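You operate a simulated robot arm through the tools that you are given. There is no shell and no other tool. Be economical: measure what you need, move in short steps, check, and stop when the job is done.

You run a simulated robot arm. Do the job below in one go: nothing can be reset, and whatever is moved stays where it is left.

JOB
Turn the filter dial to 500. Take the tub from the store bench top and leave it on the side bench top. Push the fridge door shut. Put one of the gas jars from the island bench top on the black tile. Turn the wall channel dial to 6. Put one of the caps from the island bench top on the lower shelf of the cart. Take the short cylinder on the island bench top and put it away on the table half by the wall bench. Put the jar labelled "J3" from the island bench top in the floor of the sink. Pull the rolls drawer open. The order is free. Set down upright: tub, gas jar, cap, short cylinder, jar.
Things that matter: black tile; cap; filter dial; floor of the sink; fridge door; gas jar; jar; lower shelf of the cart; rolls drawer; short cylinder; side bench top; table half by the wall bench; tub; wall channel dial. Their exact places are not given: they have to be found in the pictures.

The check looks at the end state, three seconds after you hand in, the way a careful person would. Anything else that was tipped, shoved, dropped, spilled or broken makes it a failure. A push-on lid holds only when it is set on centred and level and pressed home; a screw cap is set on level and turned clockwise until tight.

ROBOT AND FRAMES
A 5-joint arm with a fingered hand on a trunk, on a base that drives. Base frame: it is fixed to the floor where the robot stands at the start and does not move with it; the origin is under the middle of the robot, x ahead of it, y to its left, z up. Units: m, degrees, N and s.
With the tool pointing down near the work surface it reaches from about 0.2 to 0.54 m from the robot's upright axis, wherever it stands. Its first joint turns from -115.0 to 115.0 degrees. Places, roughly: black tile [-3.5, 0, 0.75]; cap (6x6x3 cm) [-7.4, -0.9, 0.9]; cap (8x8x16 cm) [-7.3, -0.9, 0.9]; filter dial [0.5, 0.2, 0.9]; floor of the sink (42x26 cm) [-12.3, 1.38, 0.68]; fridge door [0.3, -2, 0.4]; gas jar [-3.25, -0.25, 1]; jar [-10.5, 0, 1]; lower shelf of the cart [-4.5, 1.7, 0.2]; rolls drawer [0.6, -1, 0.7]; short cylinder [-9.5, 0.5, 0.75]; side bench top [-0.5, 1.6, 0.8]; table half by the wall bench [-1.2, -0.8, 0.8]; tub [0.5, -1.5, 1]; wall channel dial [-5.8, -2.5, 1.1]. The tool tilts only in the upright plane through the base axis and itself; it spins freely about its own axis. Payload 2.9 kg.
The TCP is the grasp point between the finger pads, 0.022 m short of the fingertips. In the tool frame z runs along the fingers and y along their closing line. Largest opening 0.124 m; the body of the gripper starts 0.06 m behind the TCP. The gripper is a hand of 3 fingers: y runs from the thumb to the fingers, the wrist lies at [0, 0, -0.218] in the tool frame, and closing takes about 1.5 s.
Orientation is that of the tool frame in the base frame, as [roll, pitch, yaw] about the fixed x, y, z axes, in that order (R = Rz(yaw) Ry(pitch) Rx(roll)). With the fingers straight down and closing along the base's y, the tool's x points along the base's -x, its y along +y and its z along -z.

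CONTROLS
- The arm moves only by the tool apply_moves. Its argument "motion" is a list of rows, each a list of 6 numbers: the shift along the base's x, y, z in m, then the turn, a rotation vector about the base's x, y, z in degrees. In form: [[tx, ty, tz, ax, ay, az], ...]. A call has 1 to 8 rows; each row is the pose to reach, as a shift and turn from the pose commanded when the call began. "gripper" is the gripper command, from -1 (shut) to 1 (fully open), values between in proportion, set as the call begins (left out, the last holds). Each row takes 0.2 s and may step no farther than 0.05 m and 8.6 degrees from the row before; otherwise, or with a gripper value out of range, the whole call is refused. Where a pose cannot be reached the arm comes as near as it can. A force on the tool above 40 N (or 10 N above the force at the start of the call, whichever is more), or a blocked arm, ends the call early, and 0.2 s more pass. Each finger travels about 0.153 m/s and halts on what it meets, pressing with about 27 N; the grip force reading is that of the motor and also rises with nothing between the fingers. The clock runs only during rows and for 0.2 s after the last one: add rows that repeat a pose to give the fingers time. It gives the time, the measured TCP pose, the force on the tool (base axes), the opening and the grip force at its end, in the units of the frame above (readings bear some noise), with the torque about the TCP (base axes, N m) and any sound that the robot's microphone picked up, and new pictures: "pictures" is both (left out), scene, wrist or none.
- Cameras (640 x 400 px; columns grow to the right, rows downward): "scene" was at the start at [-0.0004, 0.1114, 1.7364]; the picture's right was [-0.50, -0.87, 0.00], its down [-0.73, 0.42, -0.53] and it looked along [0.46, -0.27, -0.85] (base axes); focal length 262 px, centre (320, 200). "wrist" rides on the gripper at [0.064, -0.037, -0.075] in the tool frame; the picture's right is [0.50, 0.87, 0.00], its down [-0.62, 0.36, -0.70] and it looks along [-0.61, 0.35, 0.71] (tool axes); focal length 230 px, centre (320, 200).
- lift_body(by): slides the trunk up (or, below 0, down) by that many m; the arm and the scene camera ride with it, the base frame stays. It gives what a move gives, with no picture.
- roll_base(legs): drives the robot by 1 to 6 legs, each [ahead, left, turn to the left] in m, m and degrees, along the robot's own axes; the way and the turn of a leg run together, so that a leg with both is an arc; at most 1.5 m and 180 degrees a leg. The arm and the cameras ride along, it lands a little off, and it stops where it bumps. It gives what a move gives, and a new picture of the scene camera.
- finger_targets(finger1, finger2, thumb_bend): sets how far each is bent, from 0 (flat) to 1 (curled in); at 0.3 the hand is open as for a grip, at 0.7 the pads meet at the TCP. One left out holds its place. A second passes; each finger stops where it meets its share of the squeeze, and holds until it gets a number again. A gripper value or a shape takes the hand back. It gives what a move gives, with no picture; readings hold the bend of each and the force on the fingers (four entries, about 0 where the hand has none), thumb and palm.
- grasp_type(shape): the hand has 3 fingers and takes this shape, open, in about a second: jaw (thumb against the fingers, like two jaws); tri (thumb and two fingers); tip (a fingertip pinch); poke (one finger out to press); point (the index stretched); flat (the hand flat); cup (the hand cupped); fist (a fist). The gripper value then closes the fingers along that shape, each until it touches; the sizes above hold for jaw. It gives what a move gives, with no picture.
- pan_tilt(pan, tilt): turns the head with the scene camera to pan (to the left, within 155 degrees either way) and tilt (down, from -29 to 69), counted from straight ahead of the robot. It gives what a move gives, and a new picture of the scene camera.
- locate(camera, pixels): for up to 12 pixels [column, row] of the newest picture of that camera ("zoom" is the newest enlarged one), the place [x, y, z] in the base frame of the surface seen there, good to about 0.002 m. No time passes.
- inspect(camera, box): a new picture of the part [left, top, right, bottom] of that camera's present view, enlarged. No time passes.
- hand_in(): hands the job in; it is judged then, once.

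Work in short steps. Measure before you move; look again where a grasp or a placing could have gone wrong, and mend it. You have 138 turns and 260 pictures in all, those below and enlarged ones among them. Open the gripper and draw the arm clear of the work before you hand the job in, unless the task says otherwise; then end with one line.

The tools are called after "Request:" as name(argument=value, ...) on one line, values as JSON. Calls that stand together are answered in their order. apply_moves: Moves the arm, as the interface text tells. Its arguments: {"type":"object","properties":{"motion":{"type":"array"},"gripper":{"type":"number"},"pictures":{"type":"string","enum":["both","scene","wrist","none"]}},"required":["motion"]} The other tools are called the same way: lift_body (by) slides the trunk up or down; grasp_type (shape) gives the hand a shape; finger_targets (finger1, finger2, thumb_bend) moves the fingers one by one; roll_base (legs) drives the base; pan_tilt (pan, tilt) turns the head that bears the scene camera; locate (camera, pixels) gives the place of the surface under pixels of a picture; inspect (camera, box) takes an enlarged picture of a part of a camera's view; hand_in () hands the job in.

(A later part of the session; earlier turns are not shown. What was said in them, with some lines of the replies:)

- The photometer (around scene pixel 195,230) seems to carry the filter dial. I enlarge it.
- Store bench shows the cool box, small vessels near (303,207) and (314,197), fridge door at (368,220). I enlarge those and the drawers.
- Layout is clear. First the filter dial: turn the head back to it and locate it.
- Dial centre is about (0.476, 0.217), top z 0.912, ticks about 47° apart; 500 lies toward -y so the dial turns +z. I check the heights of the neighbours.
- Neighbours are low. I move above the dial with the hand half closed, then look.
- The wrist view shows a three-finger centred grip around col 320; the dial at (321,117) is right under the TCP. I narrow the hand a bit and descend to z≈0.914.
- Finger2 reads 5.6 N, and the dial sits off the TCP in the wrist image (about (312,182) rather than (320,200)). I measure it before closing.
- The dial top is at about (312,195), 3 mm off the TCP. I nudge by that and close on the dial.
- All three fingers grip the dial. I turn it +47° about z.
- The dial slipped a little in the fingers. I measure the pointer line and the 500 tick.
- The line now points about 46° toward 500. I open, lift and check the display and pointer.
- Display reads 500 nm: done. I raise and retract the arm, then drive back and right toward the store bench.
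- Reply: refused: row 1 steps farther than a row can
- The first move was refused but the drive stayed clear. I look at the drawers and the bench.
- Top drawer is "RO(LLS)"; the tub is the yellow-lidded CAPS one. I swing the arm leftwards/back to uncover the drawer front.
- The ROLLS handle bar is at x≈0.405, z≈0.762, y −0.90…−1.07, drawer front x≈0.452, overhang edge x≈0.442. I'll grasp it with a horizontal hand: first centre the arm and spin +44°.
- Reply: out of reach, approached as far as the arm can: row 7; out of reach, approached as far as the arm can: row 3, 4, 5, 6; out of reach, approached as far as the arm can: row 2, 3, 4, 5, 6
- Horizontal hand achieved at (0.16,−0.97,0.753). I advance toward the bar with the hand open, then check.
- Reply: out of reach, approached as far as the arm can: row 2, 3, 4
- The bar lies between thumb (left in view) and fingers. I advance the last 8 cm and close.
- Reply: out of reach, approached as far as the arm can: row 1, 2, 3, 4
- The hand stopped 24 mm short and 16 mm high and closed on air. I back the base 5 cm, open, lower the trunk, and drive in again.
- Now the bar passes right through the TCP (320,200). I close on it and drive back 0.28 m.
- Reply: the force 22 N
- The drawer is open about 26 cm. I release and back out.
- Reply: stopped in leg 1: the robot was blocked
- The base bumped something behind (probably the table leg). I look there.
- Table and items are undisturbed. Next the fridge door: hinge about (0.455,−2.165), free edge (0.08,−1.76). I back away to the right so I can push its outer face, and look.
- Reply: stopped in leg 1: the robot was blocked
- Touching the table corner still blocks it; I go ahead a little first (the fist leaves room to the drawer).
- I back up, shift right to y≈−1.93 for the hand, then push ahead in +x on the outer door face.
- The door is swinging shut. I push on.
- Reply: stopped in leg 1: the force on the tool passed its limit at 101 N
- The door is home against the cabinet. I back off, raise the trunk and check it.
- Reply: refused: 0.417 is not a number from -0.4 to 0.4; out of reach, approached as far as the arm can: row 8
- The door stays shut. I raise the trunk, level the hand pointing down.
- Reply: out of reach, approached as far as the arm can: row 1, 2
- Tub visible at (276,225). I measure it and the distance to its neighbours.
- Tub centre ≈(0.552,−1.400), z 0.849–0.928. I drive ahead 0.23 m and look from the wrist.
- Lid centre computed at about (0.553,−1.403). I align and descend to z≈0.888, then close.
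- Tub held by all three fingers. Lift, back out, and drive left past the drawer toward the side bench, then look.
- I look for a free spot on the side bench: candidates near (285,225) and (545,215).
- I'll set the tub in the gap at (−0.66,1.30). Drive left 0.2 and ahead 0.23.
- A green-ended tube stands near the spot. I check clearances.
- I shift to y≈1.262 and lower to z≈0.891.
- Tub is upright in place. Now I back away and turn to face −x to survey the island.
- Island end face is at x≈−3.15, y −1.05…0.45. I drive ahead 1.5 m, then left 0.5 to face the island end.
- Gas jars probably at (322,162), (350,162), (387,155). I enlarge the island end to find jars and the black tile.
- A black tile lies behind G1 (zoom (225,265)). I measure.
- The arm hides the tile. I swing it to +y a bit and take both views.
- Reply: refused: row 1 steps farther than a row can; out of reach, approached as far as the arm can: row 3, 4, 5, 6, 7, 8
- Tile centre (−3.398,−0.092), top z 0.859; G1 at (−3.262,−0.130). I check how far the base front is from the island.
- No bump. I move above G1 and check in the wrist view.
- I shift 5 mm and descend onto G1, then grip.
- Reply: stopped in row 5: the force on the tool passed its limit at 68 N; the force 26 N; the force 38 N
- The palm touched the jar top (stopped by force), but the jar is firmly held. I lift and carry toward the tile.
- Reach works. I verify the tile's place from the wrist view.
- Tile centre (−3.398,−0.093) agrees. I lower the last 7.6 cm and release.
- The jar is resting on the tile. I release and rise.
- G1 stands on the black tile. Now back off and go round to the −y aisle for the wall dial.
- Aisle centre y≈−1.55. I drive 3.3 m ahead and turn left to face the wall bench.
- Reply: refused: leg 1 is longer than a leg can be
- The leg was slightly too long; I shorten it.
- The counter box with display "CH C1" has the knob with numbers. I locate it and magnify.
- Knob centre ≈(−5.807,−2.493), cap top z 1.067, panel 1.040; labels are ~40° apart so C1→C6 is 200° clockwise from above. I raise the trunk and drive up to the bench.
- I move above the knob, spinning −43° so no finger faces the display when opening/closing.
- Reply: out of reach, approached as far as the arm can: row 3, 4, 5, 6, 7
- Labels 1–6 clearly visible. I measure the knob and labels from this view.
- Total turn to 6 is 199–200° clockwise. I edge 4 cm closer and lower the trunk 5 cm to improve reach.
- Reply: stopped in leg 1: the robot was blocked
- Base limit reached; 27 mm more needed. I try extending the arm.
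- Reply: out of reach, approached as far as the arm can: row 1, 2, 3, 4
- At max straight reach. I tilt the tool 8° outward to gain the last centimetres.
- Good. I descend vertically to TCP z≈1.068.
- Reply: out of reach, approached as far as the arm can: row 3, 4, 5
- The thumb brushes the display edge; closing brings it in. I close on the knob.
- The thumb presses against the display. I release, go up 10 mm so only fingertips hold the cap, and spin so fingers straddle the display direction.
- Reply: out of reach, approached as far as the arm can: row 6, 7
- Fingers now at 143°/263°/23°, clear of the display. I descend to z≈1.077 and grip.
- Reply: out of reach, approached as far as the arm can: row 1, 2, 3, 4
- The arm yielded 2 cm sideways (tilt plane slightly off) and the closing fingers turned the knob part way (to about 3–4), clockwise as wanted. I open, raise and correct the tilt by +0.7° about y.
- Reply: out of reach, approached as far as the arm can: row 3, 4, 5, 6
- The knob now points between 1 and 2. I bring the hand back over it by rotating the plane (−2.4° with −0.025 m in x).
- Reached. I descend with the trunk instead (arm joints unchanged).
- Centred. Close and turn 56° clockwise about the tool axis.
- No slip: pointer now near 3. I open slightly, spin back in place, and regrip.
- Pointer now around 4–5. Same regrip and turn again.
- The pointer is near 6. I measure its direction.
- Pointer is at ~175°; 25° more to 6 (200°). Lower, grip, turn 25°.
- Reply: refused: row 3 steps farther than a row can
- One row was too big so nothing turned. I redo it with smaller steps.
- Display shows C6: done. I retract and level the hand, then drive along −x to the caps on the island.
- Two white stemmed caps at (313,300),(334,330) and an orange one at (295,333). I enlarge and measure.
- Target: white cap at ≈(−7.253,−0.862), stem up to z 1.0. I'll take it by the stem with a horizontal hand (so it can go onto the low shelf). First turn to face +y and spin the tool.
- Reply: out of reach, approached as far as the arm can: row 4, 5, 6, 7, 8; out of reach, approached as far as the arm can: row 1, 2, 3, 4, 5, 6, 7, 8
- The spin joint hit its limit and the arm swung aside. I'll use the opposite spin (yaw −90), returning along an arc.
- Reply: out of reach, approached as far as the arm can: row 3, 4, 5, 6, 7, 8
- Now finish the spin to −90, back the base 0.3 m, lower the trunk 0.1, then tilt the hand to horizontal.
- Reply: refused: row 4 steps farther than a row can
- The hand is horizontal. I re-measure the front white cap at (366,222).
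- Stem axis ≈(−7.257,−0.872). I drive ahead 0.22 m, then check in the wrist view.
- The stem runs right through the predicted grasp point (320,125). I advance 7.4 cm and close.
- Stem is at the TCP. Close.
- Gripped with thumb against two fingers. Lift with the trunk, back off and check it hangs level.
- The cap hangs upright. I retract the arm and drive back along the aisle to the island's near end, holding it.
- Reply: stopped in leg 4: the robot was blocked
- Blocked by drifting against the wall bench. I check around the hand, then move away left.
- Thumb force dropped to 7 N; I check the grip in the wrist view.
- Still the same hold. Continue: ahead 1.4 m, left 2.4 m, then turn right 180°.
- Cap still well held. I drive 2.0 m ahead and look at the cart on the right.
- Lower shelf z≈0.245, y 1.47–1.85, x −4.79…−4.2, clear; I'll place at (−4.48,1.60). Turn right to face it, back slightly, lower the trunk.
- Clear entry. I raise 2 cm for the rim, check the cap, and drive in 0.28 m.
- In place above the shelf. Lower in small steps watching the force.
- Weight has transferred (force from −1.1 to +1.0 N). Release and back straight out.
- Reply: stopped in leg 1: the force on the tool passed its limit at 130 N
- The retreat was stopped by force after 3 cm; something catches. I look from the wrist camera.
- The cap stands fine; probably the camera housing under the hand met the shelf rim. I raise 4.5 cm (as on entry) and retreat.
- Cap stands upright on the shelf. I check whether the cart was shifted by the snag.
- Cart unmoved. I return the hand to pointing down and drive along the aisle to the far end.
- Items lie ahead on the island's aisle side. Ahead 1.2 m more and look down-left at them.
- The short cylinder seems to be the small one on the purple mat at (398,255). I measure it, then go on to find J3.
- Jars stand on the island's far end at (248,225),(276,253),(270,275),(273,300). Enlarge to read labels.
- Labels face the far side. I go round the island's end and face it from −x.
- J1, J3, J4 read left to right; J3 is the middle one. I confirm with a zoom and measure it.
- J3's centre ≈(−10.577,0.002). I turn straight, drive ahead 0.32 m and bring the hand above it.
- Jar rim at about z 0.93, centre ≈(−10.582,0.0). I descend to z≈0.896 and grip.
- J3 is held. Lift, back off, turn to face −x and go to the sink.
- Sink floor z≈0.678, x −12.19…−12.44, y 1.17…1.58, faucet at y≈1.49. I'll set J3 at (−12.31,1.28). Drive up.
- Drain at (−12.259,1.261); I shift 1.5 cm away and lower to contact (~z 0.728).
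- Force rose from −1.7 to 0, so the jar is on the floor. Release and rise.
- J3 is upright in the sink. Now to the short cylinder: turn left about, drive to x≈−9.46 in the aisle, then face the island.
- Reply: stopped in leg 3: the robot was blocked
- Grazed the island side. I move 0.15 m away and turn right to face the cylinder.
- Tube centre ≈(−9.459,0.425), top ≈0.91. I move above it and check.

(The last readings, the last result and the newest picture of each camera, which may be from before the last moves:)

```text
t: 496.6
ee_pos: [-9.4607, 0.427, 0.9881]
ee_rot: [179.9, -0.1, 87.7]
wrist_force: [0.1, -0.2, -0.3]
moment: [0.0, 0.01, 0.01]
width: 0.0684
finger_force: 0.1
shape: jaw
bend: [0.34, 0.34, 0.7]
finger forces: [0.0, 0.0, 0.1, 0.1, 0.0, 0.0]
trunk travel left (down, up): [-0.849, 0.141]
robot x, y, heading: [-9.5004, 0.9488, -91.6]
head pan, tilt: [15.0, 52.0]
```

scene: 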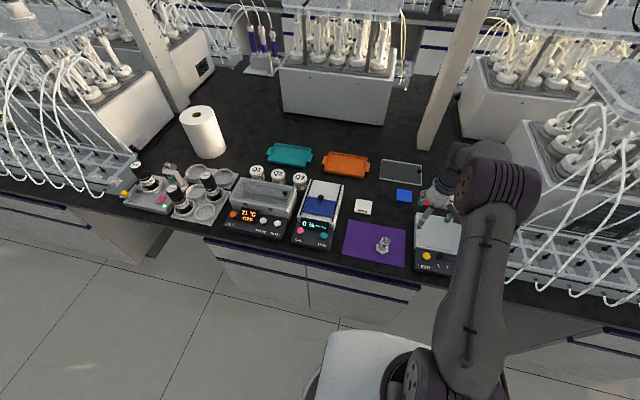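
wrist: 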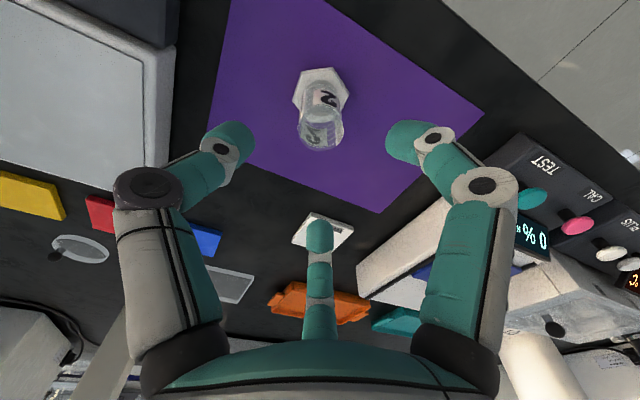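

Perfectly aligned. Descend to z≈0.889 and grip.

Request:
apply_moves(motion=[[0, 0, -0.03, 0, 0, 0], [0, 0, -0.06, 0, 0, 0], [0, 0, -0.085, 0, 0, 0], [0, 0, -0.099, 0, 0, 0], [0, 0, -0.099, 0, 0, 0]], gripper=-0.1, pictures="none")

Request:
apply_moves(motion=[[0, 0, 0, 0, 0, 0], [0, 0, 0, 0, 0, 0], [0, 0, 0, 0, 0, 0], [0, 0, 0, 0, 0, 0]], gripper=-1, pictures="wrist")

Request:
apply_moves(motion=[[0, 0, 0.04, 0, 0, 0], [0, 0, 0.08, 0, 0, 0], [0, 0, 0.12, 0, 0, 0], [0, 0, 0.16, 0, 0, 0], [0, 0.04, 0.19, 0, 0, 0], [0, 0.08, 0.21, 0, 0, 0], [0, 0.11, 0.22, 0, 0, 0]], pictures="wrist")

```text
t: 497.8
ee_pos: [-9.459, 0.4256, 0.8891]
ee_rot: [-180.0, 0.0, 87.8]
wrist_force: [-0.6, 0.6, 0.1]
moment: [0.02, 0.0, 0.0]
width: 0.0563
finger_force: 0.1
shape: jaw
bend: [0.39, 0.39, 0.7]
finger forces: [0.0, 0.1, 0.1, 0.0, 0.0, 0.0]
trunk travel left (down, up): [-0.849, 0.141]
robot x, y, heading: [-9.5038, 0.9472, -91.5]
head pan, tilt: [15.0, 52.0]
```

```text
t: 498.8
ee_pos: [-9.4591, 0.4254, 0.8895]
ee_rot: [180.0, 0.0, 87.7]
wrist_force: [-0.2, -0.1, 0.2]
moment: [0.03, -0.02, -0.01]
width: 0.0227
finger_force: 27.0
shape: jaw
bend: [0.75, 0.76, 0.7]
finger forces: [22.9, 25.1, 0.0, 0.0, 23.3, 0.0]
trunk travel left (down, up): [-0.849, 0.141]
robot x, y, heading: [-9.5067, 0.9499, -91.8]
head pan, tilt: [15.0, 52.0]
```

wrist: 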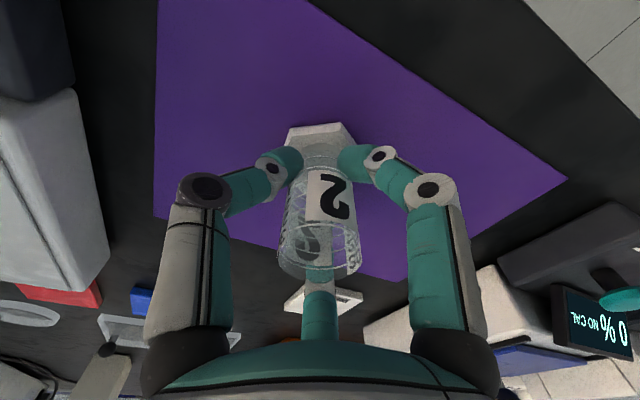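

```text
t: 500.4
ee_pos: [-9.4582, 0.5356, 1.1114]
ee_rot: [180.0, 0.0, 87.7]
wrist_force: [-0.3, -0.6, -1.2]
moment: [0.02, 0.0, -0.01]
width: 0.0229
finger_force: 26.7
shape: jaw
bend: [0.75, 0.76, 0.7]
finger forces: [23.3, 26.7, 0.0, 0.0, 22.9, 0.0]
trunk travel left (down, up): [-0.849, 0.141]
robot x, y, heading: [-9.5004, 0.9506, -91.9]
head pan, tilt: [15.0, 52.0]
```

wrist: 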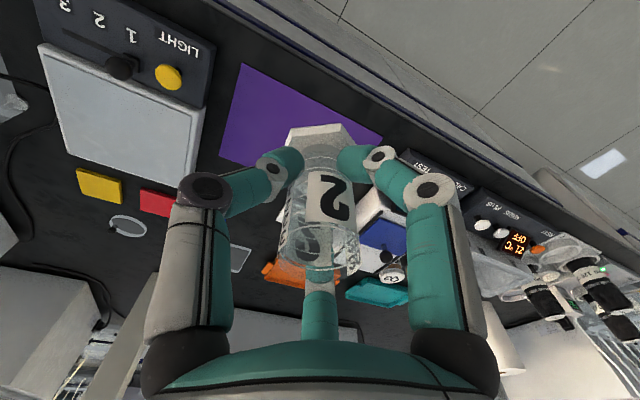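

The cylinder is held upright. Turn to face +x and check heading before the long drive.

Request:
roll_base(legs=[[-0.03, 0, 0], [0, 0, 91.9]])

```text
t: 505.3
ee_pos: [-9.0943, 1.0539, 1.1108]
ee_rot: [-179.9, 0.0, -177.8]
wrist_force: [-0.4, -0.2, -2.0]
moment: [0.04, -0.03, 0.02]
width: 0.0224
finger_force: 27.0
shape: jaw
bend: [0.75, 0.76, 0.7]
finger forces: [22.9, 26.6, 0.1, 0.1, 23.0, 0.0]
trunk travel left (down, up): [-0.849, 0.141]
robot x, y, heading: [-9.5019, 0.9781, 2.6]
head pan, tilt: [15.0, 52.0]
```

scene: 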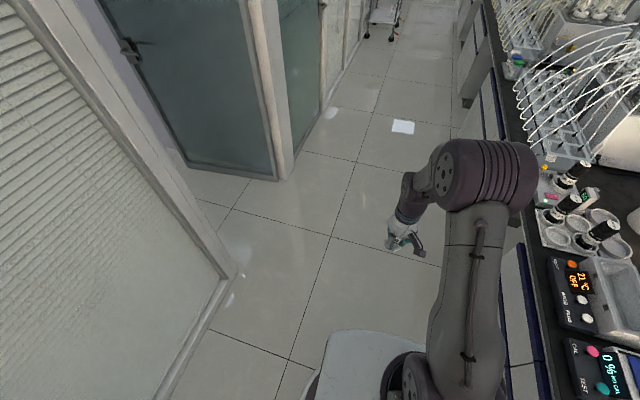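

Heading 2.6°. I drive on with a small correction, 4.4 m first.

Request:
roll_base(legs=[[1.45, -0.1, -2.6], [1.45, 0, 0], [1.45, 0, 0]])

```text
t: 526.0
ee_pos: [-4.7496, 0.883, 1.1111]
ee_rot: [180.0, 0.0, 176.3]
wrist_force: [0.4, -0.5, -0.5]
moment: [0.06, 0.01, -0.01]
width: 0.0225
finger_force: 27.1
shape: jaw
bend: [0.75, 0.76, 0.7]
finger forces: [23.1, 26.7, 0.0, 0.1, 23.0, 0.0]
trunk travel left (down, up): [-0.849, 0.141]
robot x, y, heading: [-5.1613, 0.8452, -2.8]
head pan, tilt: [15.0, 52.0]
```

scene: 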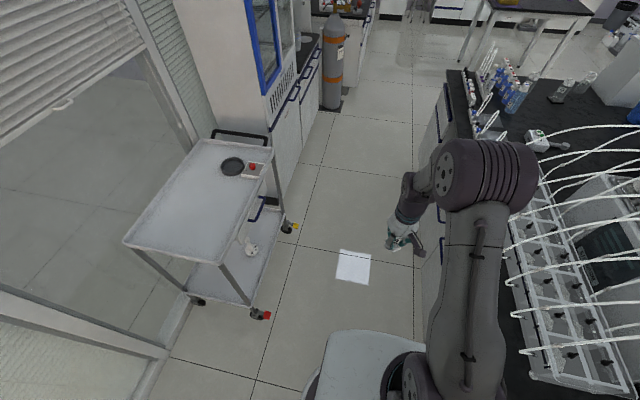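

On course; the cap still stands on the cart. Continue to x≈−2.6.

Request:
roll_base(legs=[[1.4, 0.05, 2.8], [1.15, 0, 0]])

Request:
pan_tilt(pan=-40, tilt=40)

Request:
locate(camera="scene", pixels=[[320, 150], [250, 150], [400, 150], [450, 180], [300, 200], [200, 150], [380, 220]])

```text
t: 538.7
ee_pos: [-2.1633, 0.816, 1.11]
ee_rot: [180.0, 0.0, 177.0]
wrist_force: [-0.8, -0.6, -0.1]
moment: [-0.02, 0.01, 0.04]
width: 0.0226
finger_force: 27.7
shape: jaw
bend: [0.75, 0.76, 0.7]
finger forces: [23.0, 26.6, 0.1, 0.0, 23.0, 0.1]
trunk travel left (down, up): [-0.849, 0.141]
robot x, y, heading: [-2.5779, 0.7768, -2.1]
head pan, tilt: [15.0, 52.0]
```

scene: 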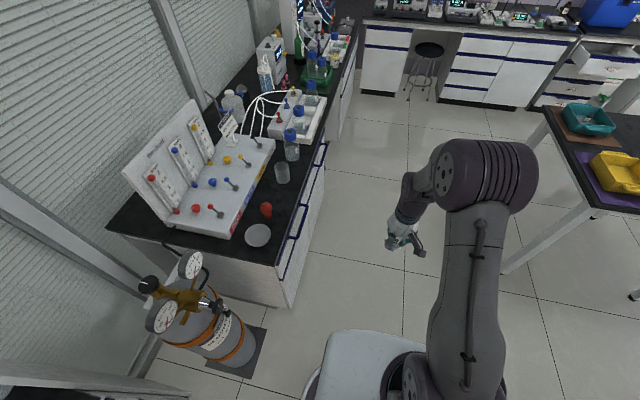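

```text
t: 539.9
ee_pos: [-2.1641, 0.8153, 1.1098]
ee_rot: [-180.0, -0.1, 177.0]
wrist_force: [1.2, 0.5, -0.2]
moment: [0.01, 0.04, 0.04]
width: 0.0227
finger_force: 27.4
shape: jaw
bend: [0.75, 0.76, 0.7]
finger forces: [23.1, 26.7, 0.0, 0.0, 22.9, 0.0]
trunk travel left (down, up): [-0.849, 0.141]
robot x, y, heading: [-2.5802, 0.7718, -2.1]
head pan, tilt: [-40.0, 40.0]
```

scene: 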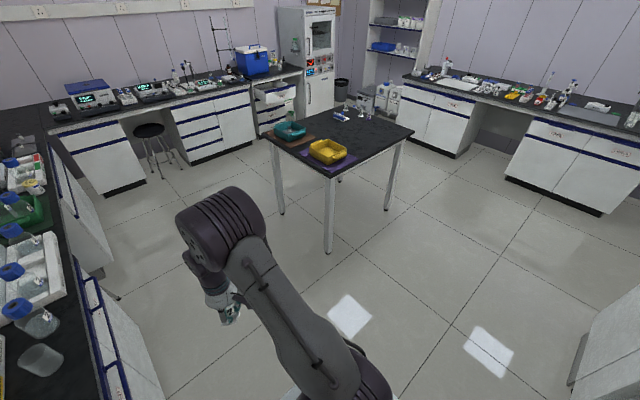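

```text
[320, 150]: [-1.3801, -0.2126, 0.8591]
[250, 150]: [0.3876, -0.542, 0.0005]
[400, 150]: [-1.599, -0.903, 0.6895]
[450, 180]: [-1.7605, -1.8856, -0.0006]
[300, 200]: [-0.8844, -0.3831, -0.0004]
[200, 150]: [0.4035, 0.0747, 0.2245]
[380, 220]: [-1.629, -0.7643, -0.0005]
```

I measure the table's corners and the free area on its −y half.

Request:
inspect(camera="scene", box=[260, 90, 420, 190])

Request:
locate(camera="scene", pixels=[[268, 138], [330, 176], [410, 133], [343, 110], [385, 135], [375, 125], [400, 132], [360, 113], [338, 118], [347, 108], [390, 127], [365, 135]])

```text
4.00 times, centred on (340, 140) of scene
```

zoom: 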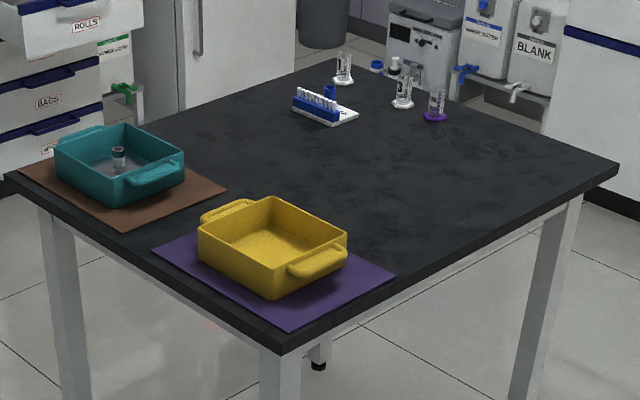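

```text
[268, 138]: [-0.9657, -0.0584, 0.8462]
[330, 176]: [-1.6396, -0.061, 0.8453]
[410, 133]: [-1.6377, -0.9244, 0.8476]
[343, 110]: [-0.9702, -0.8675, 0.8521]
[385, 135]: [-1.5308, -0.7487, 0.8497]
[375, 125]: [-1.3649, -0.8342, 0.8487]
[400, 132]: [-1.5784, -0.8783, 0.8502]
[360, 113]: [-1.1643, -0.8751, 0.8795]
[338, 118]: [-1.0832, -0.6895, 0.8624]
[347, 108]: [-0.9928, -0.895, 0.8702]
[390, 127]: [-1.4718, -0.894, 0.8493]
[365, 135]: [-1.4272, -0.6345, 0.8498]
```

Table spans x −1.64…−0.966, y −0.93…−0.06, z 0.849. I'll place the cylinder at (−1.45,−0.74), free space in the −y half. Drive there.

Request:
roll_base(legs=[[0, -1.45, 2.1], [0.6, 0, 0]])

Request:
pan_tilt(pan=0, tilt=45)

```text
t: 550.2
ee_pos: [-1.6079, -0.661, 1.1108]
ee_rot: [-180.0, 0.0, 178.4]
wrist_force: [0.3, -0.7, -0.6]
moment: [0.01, 0.02, 0.0]
width: 0.0225
finger_force: 27.3
shape: jaw
bend: [0.75, 0.76, 0.7]
finger forces: [23.0, 26.9, 0.1, 0.0, 23.0, 0.1]
trunk travel left (down, up): [-0.849, 0.141]
robot x, y, heading: [-2.02, -0.7129, -1.1]
head pan, tilt: [-40.0, 40.0]
```

scene: 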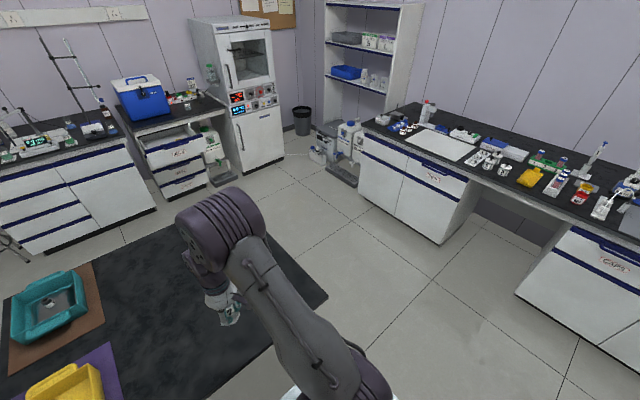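

```text
t: 551.3
ee_pos: [-1.6074, -0.6628, 1.1101]
ee_rot: [180.0, 0.1, 178.3]
wrist_force: [-1.0, 0.1, -1.3]
moment: [0.0, -0.01, 0.0]
width: 0.0227
finger_force: 27.1
shape: jaw
bend: [0.75, 0.76, 0.7]
finger forces: [23.1, 26.8, 0.1, 0.0, 23.0, 0.1]
trunk travel left (down, up): [-0.849, 0.141]
robot x, y, heading: [-2.0179, -0.7123, -0.9]
head pan, tilt: [0.0, 45.0]
```

scene: 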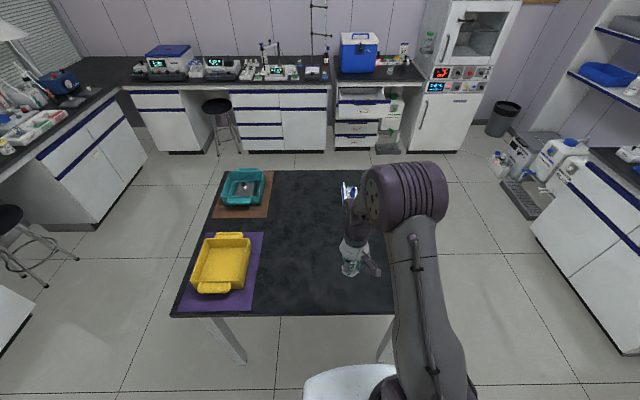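

Lower the cylinder at (−1.51,−0.72) to TCP z≈0.887.

Request:
apply_moves(motion=[[0.03, -0.02, -0.01, 0, 0, 0], [0.065, -0.04, -0.03, 0, 0, 0], [0.1, -0.06, -0.05, 0, 0, 0], [0.1, -0.06, -0.095, 0, 0, 0], [0.1, -0.06, -0.14, 0, 0, 0], [0.1, -0.06, -0.18, 0, 0, 0], [0.1, -0.06, -0.21, 0, 0, 0], [0.1, -0.06, -0.217, 0, 0, 0]], pictures="none")

Request:
apply_moves(motion=[[0, 0, -0.003, 0, 0, 0], [0, 0, -0.006, 0, 0, 0], [0, 0, -0.007, 0, 0, 0]], pictures="both")

```text
t: 553.1
ee_pos: [-1.5083, -0.7205, 0.8957]
ee_rot: [180.0, 0.0, 178.5]
wrist_force: [0.0, -0.9, -0.6]
moment: [-0.01, -0.03, 0.01]
width: 0.0224
finger_force: 26.6
shape: jaw
bend: [0.76, 0.76, 0.7]
finger forces: [23.2, 28.0, 0.0, 0.0, 22.9, 0.0]
trunk travel left (down, up): [-0.849, 0.141]
robot x, y, heading: [-2.0229, -0.7123, -0.8]
head pan, tilt: [0.0, 45.0]
```

```text
t: 553.9
ee_pos: [-1.5085, -0.7202, 0.8862]
ee_rot: [180.0, 0.0, 178.4]
wrist_force: [-0.2, -0.9, -0.6]
moment: [-0.02, -0.02, 0.01]
width: 0.0223
finger_force: 26.9
shape: jaw
bend: [0.76, 0.76, 0.7]
finger forces: [23.3, 28.0, 0.0, 0.1, 22.9, 0.0]
trunk travel left (down, up): [-0.849, 0.141]
robot x, y, heading: [-2.0187, -0.7102, -0.7]
head pan, tilt: [0.0, 45.0]
```

scene: 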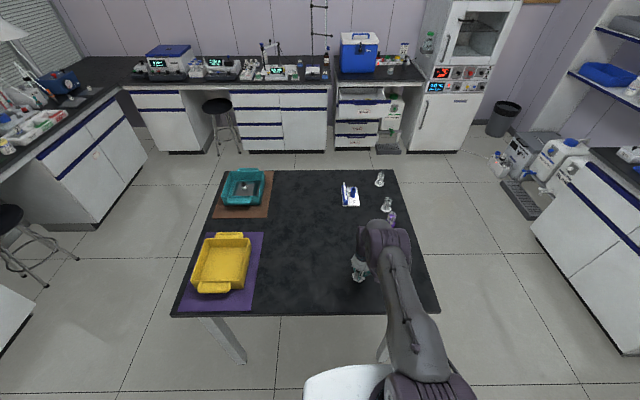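
wrist: 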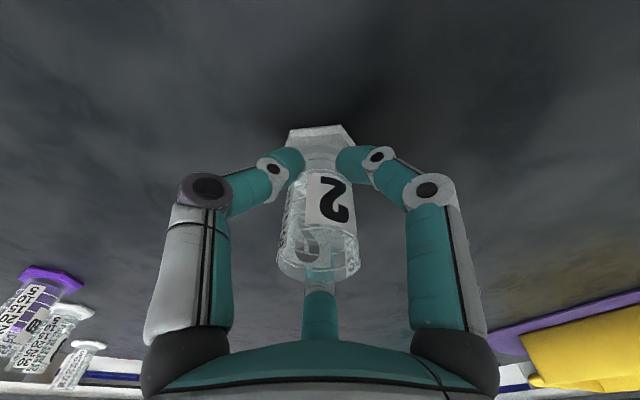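

No contact yet; 2 mm more, then release and rise.

Request:
apply_moves(motion=[[0, 0, -0.001, 0, 0, 0], [0, 0, -0.002, 0, 0, 0], [0, 0, -0.002, 0, 0, 0]], pictures="none")

Request:
apply_moves(motion=[[0, 0, 0, 0, 0, 0], [0, 0, 0, 0, 0, 0], [0, 0, 0, 0, 0, 0], [0, 0, 0.03, 0, 0, 0], [0, 0, 0.07, 0, 0, 0], [0, 0, 0.11, 0, 0, 0], [0, 0, 0.15, 0, 0, 0], [-0.03, 0, 0.19, 0, 0, 0]], gripper=0.0, pictures="both")

```text
t: 554.7
ee_pos: [-1.5084, -0.7214, 0.884]
ee_rot: [180.0, 0.0, 178.4]
wrist_force: [-0.3, -0.7, 1.1]
moment: [-0.02, -0.04, 0.04]
width: 0.0223
finger_force: 27.0
shape: jaw
bend: [0.76, 0.76, 0.7]
finger forces: [23.4, 28.2, 0.1, 0.0, 23.2, 0.1]
trunk travel left (down, up): [-0.849, 0.141]
robot x, y, heading: [-2.0205, -0.7131, -1.0]
head pan, tilt: [0.0, 45.0]
```

```text
t: 556.5
ee_pos: [-1.5395, -0.7226, 1.0765]
ee_rot: [-180.0, 0.1, 178.4]
wrist_force: [0.0, 0.7, 1.3]
moment: [-0.02, 0.01, 0.0]
width: 0.0614
finger_force: 0.1
shape: jaw
bend: [0.37, 0.37, 0.7]
finger forces: [0.0, 0.0, 0.0, 0.0, 0.1, 0.0]
trunk travel left (down, up): [-0.849, 0.141]
robot x, y, heading: [-2.02, -0.7129, -0.9]
head pan, tilt: [0.0, 45.0]
```

scene: 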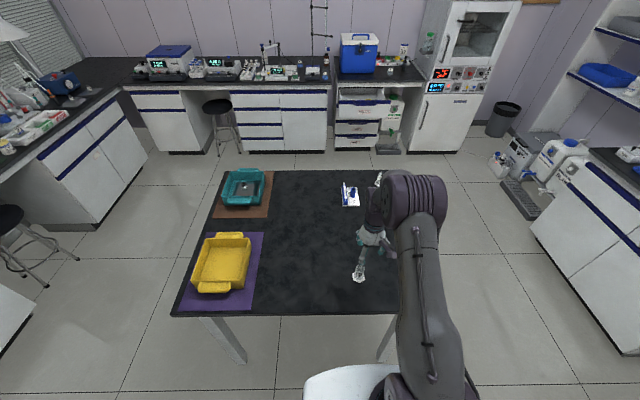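
wrist: 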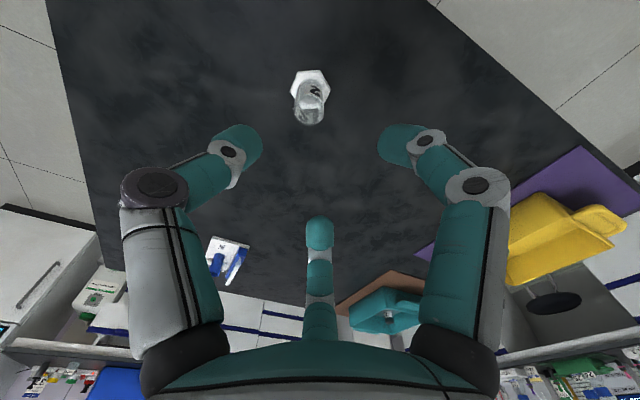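

The cylinder stands upright on the table. Back the robot away and check the drawer, fridge and photometer once more.

Request:
roll_base(legs=[[-0.25, 0, 0]])

Request:
inspect(camera="scene", box=[320, 20, 540, 170])

Request:
inspect(camera="scene", box=[0, 30, 340, 230])

```text
t: 558.3
ee_pos: [-1.7801, -0.7188, 1.0749]
ee_rot: [-179.9, 0.0, 178.4]
wrist_force: [0.1, -1.4, -0.5]
moment: [-0.01, 0.04, -0.01]
width: 0.0613
finger_force: 0.0
shape: jaw
bend: [0.37, 0.37, 0.7]
finger forces: [0.0, 0.0, 0.1, 0.0, 0.0, 0.0]
trunk travel left (down, up): [-0.849, 0.141]
robot x, y, heading: [-2.2603, -0.7049, -0.9]
head pan, tilt: [0.0, 45.0]
```

scene: 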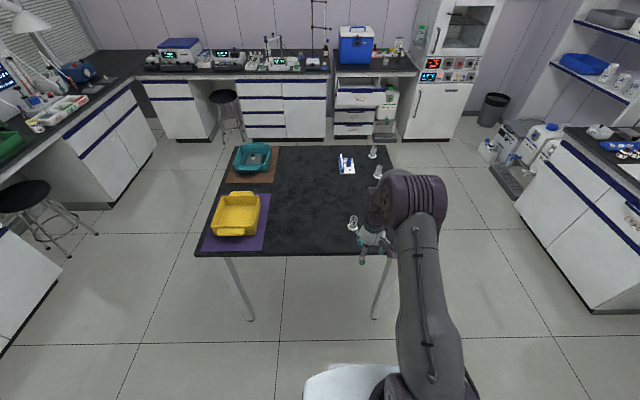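

```text
2.67 times, centred on (430, 95) of scene
```

zoom: 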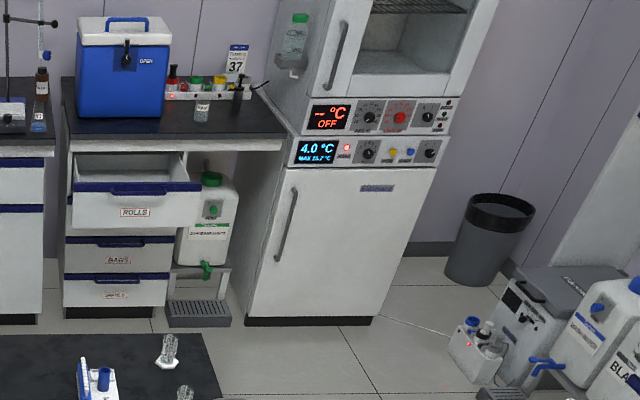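

```text
1.88 times, centred on (170, 130) of scene
5 turns are left
```

zoom: 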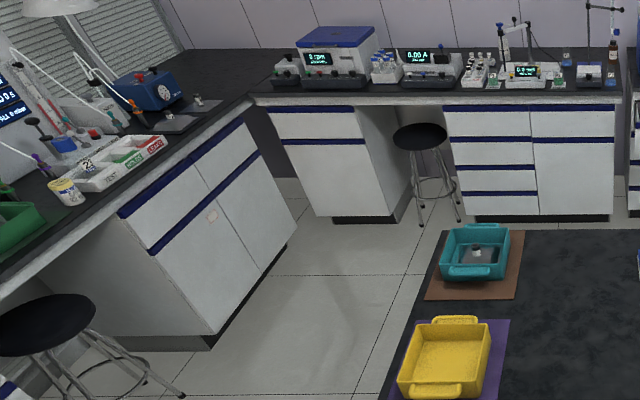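

Everything is in place: the fridge is shut at 4 °C, the ROLLS drawer is open, the tub is upright and the cylinder is on the table. The hand is open and clear, so I hand in.

Request:
hand_in()

```text
The job is handed in.
```

All nine tasks are done and handed in. Along the way the robot bumped or snagged the table, island, wall bench and cart, and pressed on the wall dial's display and a jar top. I saw nothing displaced by these, and the cart's corners measured unmoved.
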